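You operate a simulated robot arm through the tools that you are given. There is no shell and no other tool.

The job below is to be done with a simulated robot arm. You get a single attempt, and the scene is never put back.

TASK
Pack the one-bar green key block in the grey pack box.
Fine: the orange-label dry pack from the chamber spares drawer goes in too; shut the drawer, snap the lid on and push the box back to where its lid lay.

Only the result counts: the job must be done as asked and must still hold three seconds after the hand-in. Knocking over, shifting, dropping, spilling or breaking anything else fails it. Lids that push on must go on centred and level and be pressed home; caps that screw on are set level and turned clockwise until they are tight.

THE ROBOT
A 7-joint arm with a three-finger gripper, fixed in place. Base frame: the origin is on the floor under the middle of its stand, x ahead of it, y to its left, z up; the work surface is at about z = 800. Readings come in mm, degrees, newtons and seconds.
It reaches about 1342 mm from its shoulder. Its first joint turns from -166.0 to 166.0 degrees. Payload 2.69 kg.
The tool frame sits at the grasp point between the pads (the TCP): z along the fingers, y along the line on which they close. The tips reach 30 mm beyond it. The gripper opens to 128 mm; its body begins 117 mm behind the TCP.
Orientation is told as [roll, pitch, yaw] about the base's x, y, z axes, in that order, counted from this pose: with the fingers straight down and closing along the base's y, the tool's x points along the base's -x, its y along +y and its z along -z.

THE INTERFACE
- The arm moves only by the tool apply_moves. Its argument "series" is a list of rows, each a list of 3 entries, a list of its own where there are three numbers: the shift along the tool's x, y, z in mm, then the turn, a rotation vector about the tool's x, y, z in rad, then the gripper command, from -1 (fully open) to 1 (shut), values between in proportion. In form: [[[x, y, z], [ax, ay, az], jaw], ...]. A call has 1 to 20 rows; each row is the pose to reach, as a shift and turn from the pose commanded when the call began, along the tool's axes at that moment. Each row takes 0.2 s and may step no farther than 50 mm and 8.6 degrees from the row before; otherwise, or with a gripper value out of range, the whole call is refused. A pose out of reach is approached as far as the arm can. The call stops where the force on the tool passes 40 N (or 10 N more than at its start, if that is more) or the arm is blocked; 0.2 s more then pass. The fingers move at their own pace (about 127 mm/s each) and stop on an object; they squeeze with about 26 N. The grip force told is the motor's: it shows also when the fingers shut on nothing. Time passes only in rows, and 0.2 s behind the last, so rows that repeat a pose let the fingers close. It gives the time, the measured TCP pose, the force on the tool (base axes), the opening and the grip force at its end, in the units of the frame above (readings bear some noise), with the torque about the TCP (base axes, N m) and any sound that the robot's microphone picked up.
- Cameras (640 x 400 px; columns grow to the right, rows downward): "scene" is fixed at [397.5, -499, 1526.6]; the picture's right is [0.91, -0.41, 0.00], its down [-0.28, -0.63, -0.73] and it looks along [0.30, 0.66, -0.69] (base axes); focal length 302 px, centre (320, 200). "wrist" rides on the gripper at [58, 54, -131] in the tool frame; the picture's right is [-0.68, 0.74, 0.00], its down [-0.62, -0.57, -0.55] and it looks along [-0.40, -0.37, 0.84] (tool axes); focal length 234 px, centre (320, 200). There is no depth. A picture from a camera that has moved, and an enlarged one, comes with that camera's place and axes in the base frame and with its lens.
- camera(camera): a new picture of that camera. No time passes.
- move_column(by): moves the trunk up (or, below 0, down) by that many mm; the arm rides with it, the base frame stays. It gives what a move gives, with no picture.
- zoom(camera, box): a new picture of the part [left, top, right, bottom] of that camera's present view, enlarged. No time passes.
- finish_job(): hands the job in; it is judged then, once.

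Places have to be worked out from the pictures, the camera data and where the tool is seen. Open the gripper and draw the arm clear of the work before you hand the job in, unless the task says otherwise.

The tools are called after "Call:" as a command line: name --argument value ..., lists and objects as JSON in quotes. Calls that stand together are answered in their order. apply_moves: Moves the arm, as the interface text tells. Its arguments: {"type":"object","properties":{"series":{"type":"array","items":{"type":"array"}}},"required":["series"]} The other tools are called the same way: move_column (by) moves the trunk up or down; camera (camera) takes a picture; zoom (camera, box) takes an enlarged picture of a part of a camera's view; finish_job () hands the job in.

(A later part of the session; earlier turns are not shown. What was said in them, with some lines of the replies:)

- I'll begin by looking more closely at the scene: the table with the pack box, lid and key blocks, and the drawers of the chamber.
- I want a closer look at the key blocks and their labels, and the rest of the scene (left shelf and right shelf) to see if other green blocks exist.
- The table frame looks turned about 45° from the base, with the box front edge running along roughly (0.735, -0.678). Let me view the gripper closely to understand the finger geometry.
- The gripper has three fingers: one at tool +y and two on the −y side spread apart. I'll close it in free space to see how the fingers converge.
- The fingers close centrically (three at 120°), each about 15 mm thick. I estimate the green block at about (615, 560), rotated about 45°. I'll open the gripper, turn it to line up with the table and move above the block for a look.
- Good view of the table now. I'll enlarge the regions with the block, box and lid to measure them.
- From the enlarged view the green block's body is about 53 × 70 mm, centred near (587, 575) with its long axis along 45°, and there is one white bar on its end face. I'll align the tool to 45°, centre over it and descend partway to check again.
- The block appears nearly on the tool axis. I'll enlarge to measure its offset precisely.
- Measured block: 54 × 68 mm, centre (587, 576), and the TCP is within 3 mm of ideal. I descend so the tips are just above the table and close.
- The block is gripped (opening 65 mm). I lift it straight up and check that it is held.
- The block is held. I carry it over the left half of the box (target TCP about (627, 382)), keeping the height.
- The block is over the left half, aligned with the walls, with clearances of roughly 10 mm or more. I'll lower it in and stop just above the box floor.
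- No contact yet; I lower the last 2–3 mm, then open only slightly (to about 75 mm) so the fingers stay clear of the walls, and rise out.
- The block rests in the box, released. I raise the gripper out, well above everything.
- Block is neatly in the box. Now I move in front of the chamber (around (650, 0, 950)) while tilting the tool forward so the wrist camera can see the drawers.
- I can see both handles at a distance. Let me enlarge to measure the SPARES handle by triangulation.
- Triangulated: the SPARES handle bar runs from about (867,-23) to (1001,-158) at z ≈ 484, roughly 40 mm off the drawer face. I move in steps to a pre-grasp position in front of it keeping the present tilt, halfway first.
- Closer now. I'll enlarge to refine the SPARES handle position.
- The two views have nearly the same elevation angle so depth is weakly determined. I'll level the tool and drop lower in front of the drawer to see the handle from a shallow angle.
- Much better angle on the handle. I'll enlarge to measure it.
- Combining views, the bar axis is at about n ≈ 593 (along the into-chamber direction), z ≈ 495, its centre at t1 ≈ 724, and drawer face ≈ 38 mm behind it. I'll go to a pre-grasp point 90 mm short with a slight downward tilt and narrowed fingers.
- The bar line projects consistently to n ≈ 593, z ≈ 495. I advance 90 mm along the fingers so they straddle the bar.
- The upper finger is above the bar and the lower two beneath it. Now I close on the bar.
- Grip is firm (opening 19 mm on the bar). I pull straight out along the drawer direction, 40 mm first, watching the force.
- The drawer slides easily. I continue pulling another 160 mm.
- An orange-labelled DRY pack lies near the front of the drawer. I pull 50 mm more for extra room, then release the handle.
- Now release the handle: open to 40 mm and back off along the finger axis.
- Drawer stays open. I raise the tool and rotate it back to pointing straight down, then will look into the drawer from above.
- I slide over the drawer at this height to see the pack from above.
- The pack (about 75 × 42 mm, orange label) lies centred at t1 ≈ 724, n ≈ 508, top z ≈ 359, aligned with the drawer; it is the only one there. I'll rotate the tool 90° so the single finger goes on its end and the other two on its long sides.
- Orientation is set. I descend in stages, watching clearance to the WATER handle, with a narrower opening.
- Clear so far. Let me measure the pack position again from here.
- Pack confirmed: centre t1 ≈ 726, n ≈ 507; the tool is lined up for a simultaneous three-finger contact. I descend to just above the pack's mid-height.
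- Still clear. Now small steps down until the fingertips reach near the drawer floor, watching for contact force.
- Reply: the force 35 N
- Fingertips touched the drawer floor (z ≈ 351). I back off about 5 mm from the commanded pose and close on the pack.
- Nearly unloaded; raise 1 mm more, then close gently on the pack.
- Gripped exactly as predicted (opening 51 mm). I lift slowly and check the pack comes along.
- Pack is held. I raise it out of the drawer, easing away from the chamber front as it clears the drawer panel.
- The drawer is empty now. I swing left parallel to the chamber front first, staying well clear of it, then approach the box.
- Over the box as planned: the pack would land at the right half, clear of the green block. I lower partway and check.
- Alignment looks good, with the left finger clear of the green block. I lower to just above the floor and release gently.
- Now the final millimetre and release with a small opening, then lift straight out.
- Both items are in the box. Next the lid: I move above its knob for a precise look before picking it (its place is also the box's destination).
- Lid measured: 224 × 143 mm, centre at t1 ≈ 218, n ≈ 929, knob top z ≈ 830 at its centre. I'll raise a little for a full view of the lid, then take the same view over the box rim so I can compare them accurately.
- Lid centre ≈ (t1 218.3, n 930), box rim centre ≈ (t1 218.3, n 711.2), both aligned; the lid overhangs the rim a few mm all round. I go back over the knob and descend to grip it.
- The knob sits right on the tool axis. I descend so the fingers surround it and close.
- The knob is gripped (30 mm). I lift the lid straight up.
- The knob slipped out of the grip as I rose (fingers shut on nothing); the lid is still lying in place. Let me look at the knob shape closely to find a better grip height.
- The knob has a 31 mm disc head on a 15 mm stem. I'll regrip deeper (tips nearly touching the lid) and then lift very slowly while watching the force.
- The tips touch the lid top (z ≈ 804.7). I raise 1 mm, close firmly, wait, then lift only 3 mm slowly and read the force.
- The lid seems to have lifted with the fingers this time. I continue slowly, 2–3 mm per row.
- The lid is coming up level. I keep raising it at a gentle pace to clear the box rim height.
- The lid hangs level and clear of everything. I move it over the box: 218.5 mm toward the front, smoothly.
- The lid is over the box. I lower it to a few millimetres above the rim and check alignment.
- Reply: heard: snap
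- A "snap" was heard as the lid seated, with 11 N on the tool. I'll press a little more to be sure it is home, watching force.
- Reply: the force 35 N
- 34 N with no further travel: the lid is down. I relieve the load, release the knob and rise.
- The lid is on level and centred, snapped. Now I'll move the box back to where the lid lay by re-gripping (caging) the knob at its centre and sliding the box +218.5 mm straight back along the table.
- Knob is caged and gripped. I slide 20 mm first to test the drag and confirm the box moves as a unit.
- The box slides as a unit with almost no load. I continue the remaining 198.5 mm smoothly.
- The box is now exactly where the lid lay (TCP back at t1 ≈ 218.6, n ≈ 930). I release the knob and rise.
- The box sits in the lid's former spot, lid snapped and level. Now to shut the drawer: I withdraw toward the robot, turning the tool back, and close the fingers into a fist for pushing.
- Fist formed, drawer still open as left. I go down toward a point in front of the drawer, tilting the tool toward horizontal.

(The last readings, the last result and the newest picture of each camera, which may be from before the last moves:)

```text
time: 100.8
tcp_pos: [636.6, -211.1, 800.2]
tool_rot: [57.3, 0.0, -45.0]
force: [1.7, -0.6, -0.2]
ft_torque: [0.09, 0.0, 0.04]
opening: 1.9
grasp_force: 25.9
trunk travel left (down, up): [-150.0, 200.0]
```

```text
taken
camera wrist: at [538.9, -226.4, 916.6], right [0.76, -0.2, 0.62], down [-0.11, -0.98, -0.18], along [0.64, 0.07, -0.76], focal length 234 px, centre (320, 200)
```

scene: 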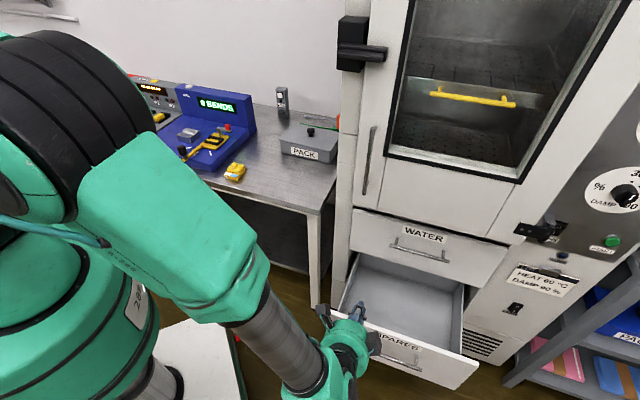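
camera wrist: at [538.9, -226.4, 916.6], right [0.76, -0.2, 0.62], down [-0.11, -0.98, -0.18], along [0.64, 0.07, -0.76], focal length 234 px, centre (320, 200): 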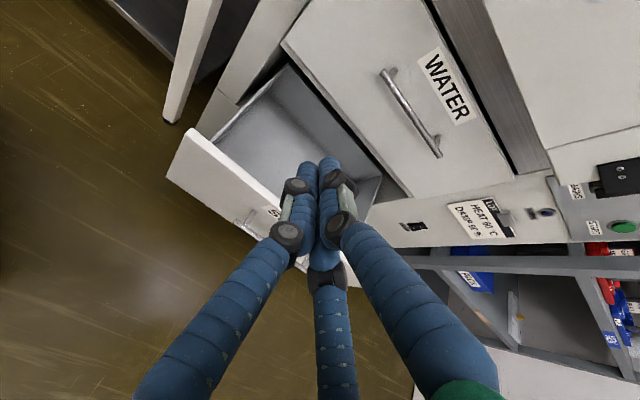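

Continuing down to the pushing height in front of the drawer, levelling the tool.

Call:
apply_moves --series '[[[-17, -33, 14], [-0.07, 0, 0], 1], [[-35, -68, 31], [-0.15, 0, 0], 1], [[-53, -102, 47], [-0.22, 0, 0], 1], [[-71, -136, 63], [-0.29, 0, 0], 1], [[-89, -170, 79], [-0.36, 0, 0], 1], [[-107, -204, 94], [-0.43, 0, 0], 1], [[-124.6, -238.3, 110.2], [-0.5, 0, 0], 1], [[-124.6, -238.3, 110.2], [-0.5, 0, 0], 1]]'

Call:
camera --camera "scene"

Call:
camera --camera "wrist"

```text
time: 102.6
tcp_pos: [699.0, -325.7, 543.7]
tool_rot: [85.9, -0.1, -45.0]
force: [-0.7, 1.0, -0.1]
ft_torque: [0.0, 0.06, -0.09]
opening: 2.2
grasp_force: 26.1
trunk travel left (down, up): [-150.0, 200.0]
```

```text
taken
```

scene: 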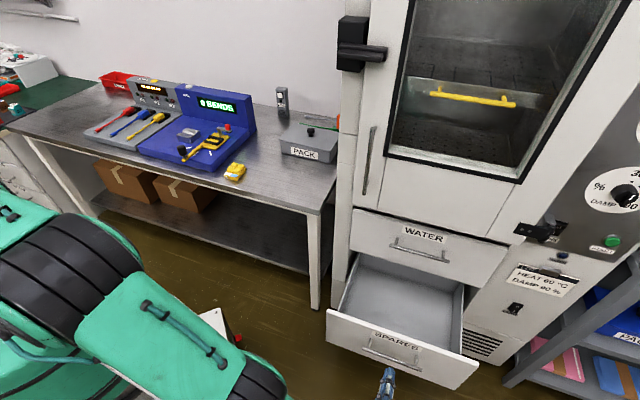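

```text
taken
camera wrist: at [569.1, -371.9, 606.6], right [0.51, -0.44, 0.74], down [0.02, -0.85, -0.52], along [0.86, 0.29, -0.43], focal length 234 px, centre (320, 200)
```

wrist: 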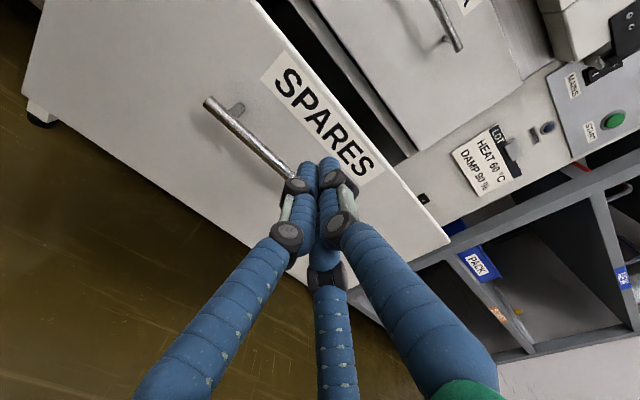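

The fist is aligned above the handle bar at the drawer's centre. I push the drawer front back in at moderate speed.

Call:
apply_moves --series '[[[0, 2.5, 35], [0, 0, 0], 1], [[0, 5, 70], [0, 0, 0], 1], [[0, 5.7, 80], [0, 0, 0], 1], [[0, 6.4, 90], [0, 0, 0], 1], [[0, 7.1, 100], [0, 0, 0], 1], [[0, 8.1, 115], [0, 0, 0], 1], [[0, 9.2, 130], [0, 0, 0], 1], [[0, 10.2, 145], [0, 0, 0], 1], [[0, 11.3, 160], [0, 0, 0], 1], [[0, 12.4, 175], [0, 0, 0], 1], [[0, 13.4, 190], [0, 0, 0], 1], [[0, 14.5, 205], [0, 0, 0], 1], [[0, 15.6, 220], [0, 0, 0], 1], [[0, 16.6, 235], [0, 0, 0], 1], [[0, 17.7, 250], [0, 0, 0], 1], [[0, 18.7, 265], [0, 0, 0], 1], [[0, 19.8, 280], [0, 0, 0], 1], [[0, 20.9, 295], [0, 0, 0], 1], [[0, 21.6, 305], [0, 0, 0], 1], [[0, 21.6, 305], [0, 0, 0], 1]]'

Call:
camera --camera "scene"

Call:
camera --camera "wrist"

```text
time: 106.8
tcp_pos: [916.8, -107.7, 541.3]
tool_rot: [85.9, -0.1, -45.0]
force: [-1.2, -0.6, 0.6]
ft_torque: [-0.04, 0.01, 0.04]
opening: 2.0
grasp_force: 26.3
trunk travel left (down, up): [-150.0, 200.0]
```

```text
taken
```

scene: 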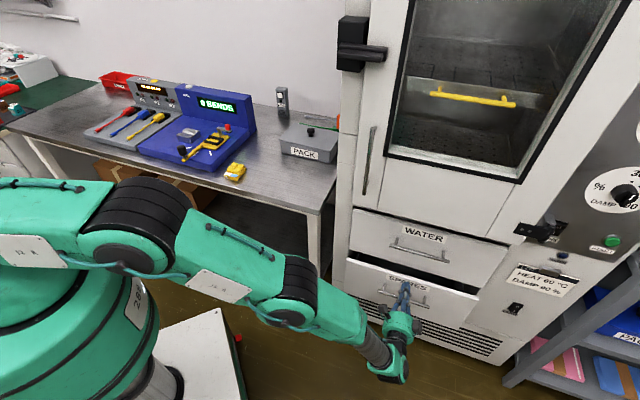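

```text
taken
camera wrist: at [786.0, -154.8, 604.9], right [0.52, -0.44, 0.73], down [0.02, -0.85, -0.53], along [0.86, 0.29, -0.43], focal length 234 px, centre (320, 200)
```

wrist: 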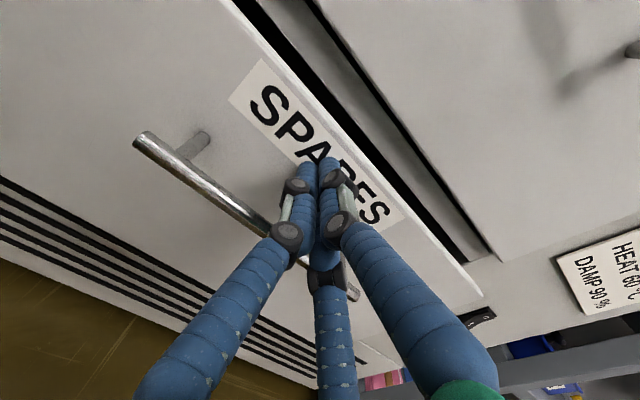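

The drawer is nearly shut. I continue in small steps until it meets its stop.

Call:
apply_moves --series '[[[0, 0.4, 6], [0, 0, 0], 1], [[0, 0.8, 12], [0, 0, 0], 1], [[0, 1.2, 17], [0, 0, 0], 1], [[0, 1.6, 22], [0, 0, 0], 1], [[0, 1.9, 26], [0, 0, 0], 1], [[0, 2.1, 29], [0, 0, 0], 1], [[0, 2.2, 31], [0, 0, 0], 1], [[0, 2.4, 33], [0, 0, 0], 1]]'

Call:
zoom --camera "scene" --box '[330, 190, 500, 340]'

Call:
camera --camera "wrist"

```text
time: 108.6
tcp_pos: [938.1, -85.4, 542.3]
tool_rot: [86.0, 0.2, -45.1]
force: [-24.9, -18.7, 4.7]
ft_torque: [0.31, -0.56, 0.12]
opening: 2.4
grasp_force: 26.7
trunk travel left (down, up): [-150.0, 200.0]
```

```text
2.67 times, centred on (415, 265) of scene
camera zoom: at [397.5, -499.0, 1526.6], right [0.91, -0.41, 0.0], down [-0.28, -0.63, -0.73], along [0.3, 0.66, -0.69], focal length 806 px, centre (67, 27)
```

zoom: 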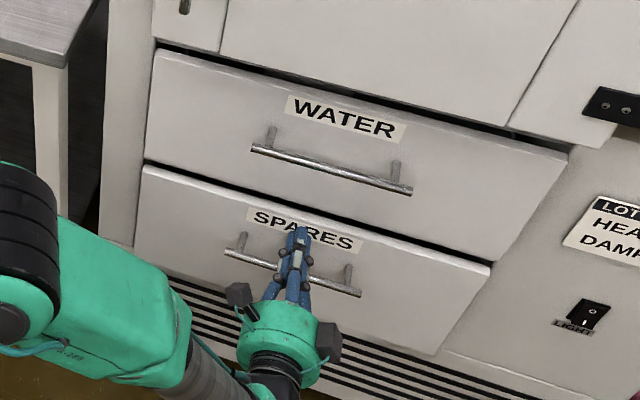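

```text
taken
camera wrist: at [807.3, -132.7, 604.5], right [0.51, -0.44, 0.73], down [0.02, -0.85, -0.53], along [0.86, 0.29, -0.43], focal length 234 px, centre (320, 200)
```

wrist: 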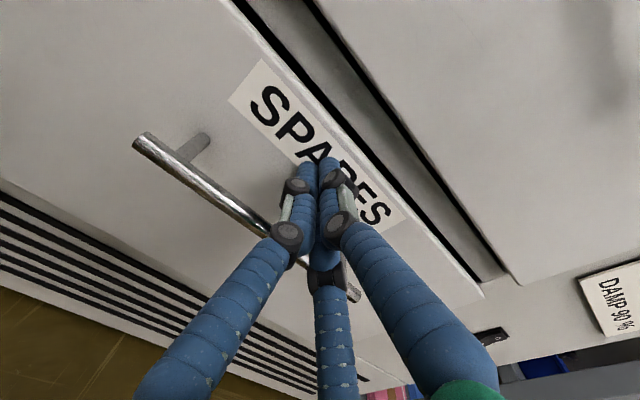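

31 N against the stop, and the handle is back at exactly its original image position: drawer shut. I back straight off.

Call:
apply_moves --series '[[[0, -0.5, -8], [0, 0, 0], 1], [[0, -2, -30], [0, 0, 0], 1], [[0, -5, -65], [0, 0, 0], 1], [[0, -7, -105], [0, 0, 0], 1], [[0, -10, -145], [0, 0, 0], 1], [[0, -13, -185], [0, 0, 0], 1], [[0, -13, -185], [0, 0, 0], 1]]'

Call:
camera --camera "scene"

Call:
camera --camera "wrist"

```text
time: 110.2
tcp_pos: [808.4, -214.6, 541.9]
tool_rot: [86.0, 0.0, -45.0]
force: [-0.2, -0.2, -0.6]
ft_torque: [-0.01, 0.02, 0.02]
opening: 2.1
grasp_force: 25.8
trunk travel left (down, up): [-150.0, 200.0]
```

```text
taken
```

scene: 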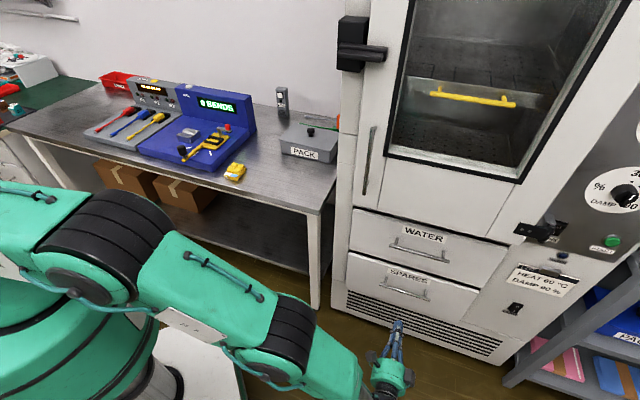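

```text
taken
camera wrist: at [677.1, -262.4, 605.1], right [0.52, -0.44, 0.73], down [0.02, -0.85, -0.53], along [0.86, 0.29, -0.43], focal length 234 px, centre (320, 200)
```

wrist: 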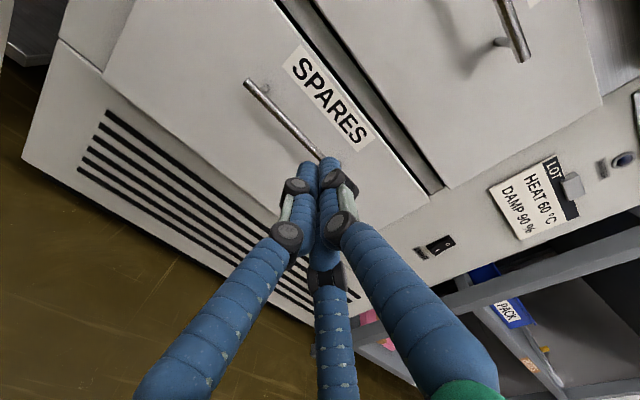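

Call:
zoom --camera "scene" --box '[320, 190, 480, 330]'

Call:
zoom --camera "scene" --box '[260, 110, 350, 180]'

Call:
zoom --camera "scene" --box '[80, 60, 280, 190]'

```text
2.86 times, centred on (400, 260) of scene
camera zoom: at [397.5, -499.0, 1526.6], right [0.91, -0.41, 0.0], down [-0.28, -0.63, -0.73], along [0.3, 0.66, -0.69], focal length 864 px, centre (91, 29)
```

zoom: 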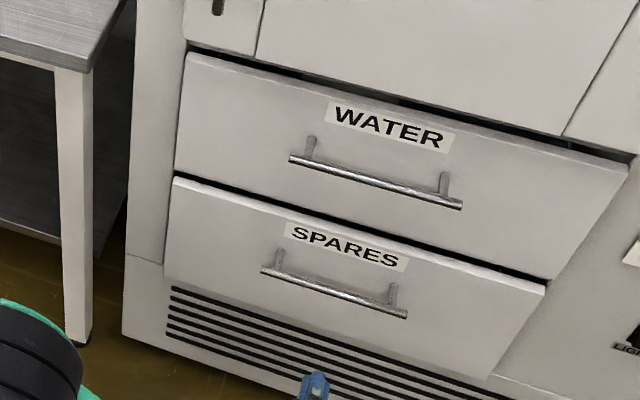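

```text
5.71 times, centred on (305, 145) of scene
camera zoom: at [397.5, -499.0, 1526.6], right [0.91, -0.41, 0.0], down [-0.28, -0.63, -0.73], along [0.3, 0.66, -0.69], focal length 1728 px, centre (406, 514)
```

zoom: 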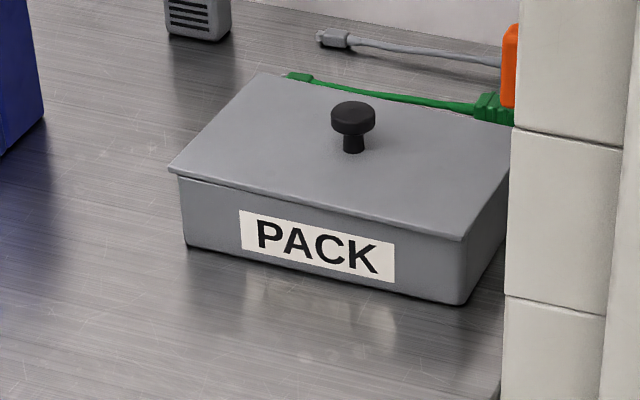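

```text
3.08 times, centred on (180, 125) of scene
camera zoom: at [397.5, -499.0, 1526.6], right [0.91, -0.41, 0.0], down [-0.28, -0.63, -0.73], along [0.3, 0.66, -0.69], focal length 930 px, centre (751, 431)
```

zoom: 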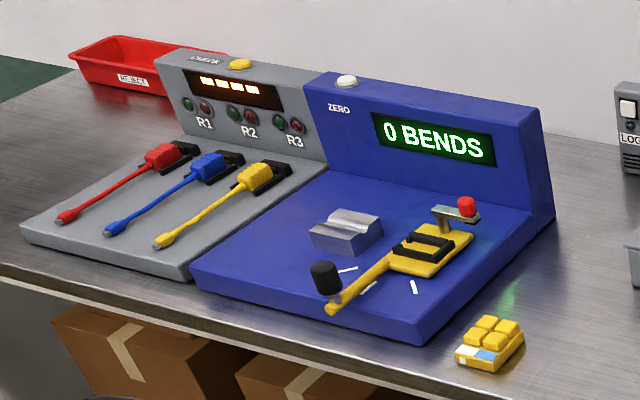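

Drawer shut and the rest undisturbed. I'll take an extra close look at the lid seam to confirm it is home and level.

Call:
zoom --camera "scene" --box '[274, 130, 306, 150]'

Call:
zoom --camera "scene" --box '[304, 138, 344, 163]'

```text
16.00 times, centred on (290, 140) of scene
camera zoom: at [397.5, -499.0, 1526.6], right [0.91, -0.41, 0.0], down [-0.28, -0.63, -0.73], along [0.3, 0.66, -0.69], focal length 4837 px, centre (800, 1160)
```

zoom: 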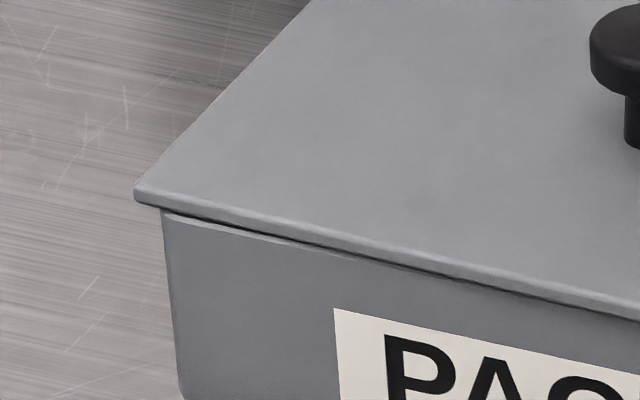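

```text
16.00 times, centred on (324, 150) of scene
camera zoom: at [397.5, -499.0, 1526.6], right [0.91, -0.41, 0.0], down [-0.28, -0.63, -0.73], along [0.3, 0.66, -0.69], focal length 4837 px, centre (256, 992)
```

zoom: 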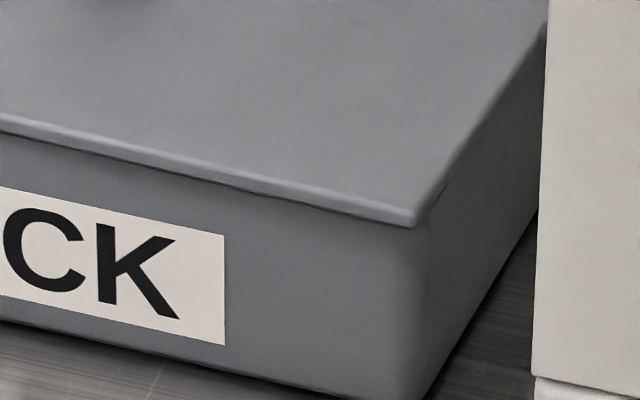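

The seam is closed and even; the lid sits flush. I now open the gripper and draw the arm up and back, clear of the work.

Call:
apply_moves --series '[[[0, 20, -30], [0.05, 0, 0], 0.5], [[0, 55, -50], [0.15, 0, 0], 0], [[0, 92, -70], [0.27, 0, 0], -0.5], [[0, 130, -85], [0.39, 0, 0], -1], [[0, 168, -95], [0.51, 0, 0], -1], [[0, 206, -105], [0.63, 0, 0], -1], [[0, 244, -112], [0.75, 0, 0], -1], [[0, 282, -118], [0.87, 0, 0], -1], [[0, 320, -123], [0.99, 0, 0], -1], [[0, 358, -126], [1.11, 0, 0], -1], [[0, 392, -128], [1.2, 0, 0], -1], [[0, 392, -128], [1.2, 0, 0], -1]]'

Call:
camera --camera "scene"

Call:
camera --camera "wrist"

```text
time: 112.8
tcp_pos: [736.2, -285.9, 941.6]
tool_rot: [17.2, 0.1, -45.0]
force: [-0.6, -0.1, 0.3]
ft_torque: [-0.05, 0.0, -0.01]
opening: 127.8
grasp_force: 0.1
trunk travel left (down, up): [-150.0, 200.0]
```

```text
taken
```

scene: 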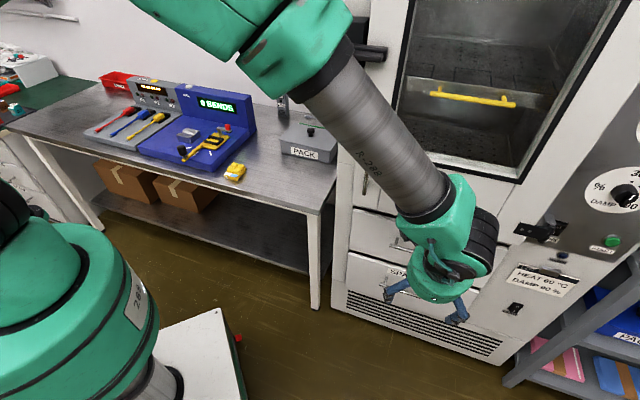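

```text
taken
camera wrist: at [704.5, -234.1, 1083.5], right [0.98, 0.02, 0.22], down [-0.06, -0.93, 0.36], along [0.21, -0.36, -0.91], focal length 234 px, centre (320, 200)
```

wrist: 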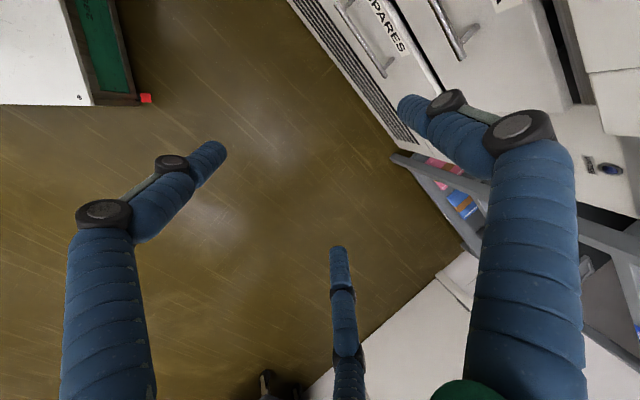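

The gripper is open and the arm is clear. The drawer is shut and the box stands lidded where its lid lay, with the green block and dry pack inside. I hand the job in.

Call:
finish_job

```text
The job is handed in.
```

The job is done and handed in. I don't have the judging result.

- **Contents:** the one-bar green key block and the orange-label dry pack are both in the grey pack box. That pack was the only one in the spares drawer.
- **Lid:** it snapped on audibly. I pressed it to about 34 N with no further travel, and the seam looks flush and level in the close-up. My first grip on the knob slipped before the lid left the table. The second, deeper grip held.
- **Box position:** I slid the box by its knob to where the lid had been lying, to within about a millimetre by the arm's readings.
- **Drawer:** it is pushed shut against its stop, with the handle back at its original place in the picture.
- **Surroundings:** the yellow block, cables and machines look undisturbed in the last pictures. The gripper is open and the arm is clear.
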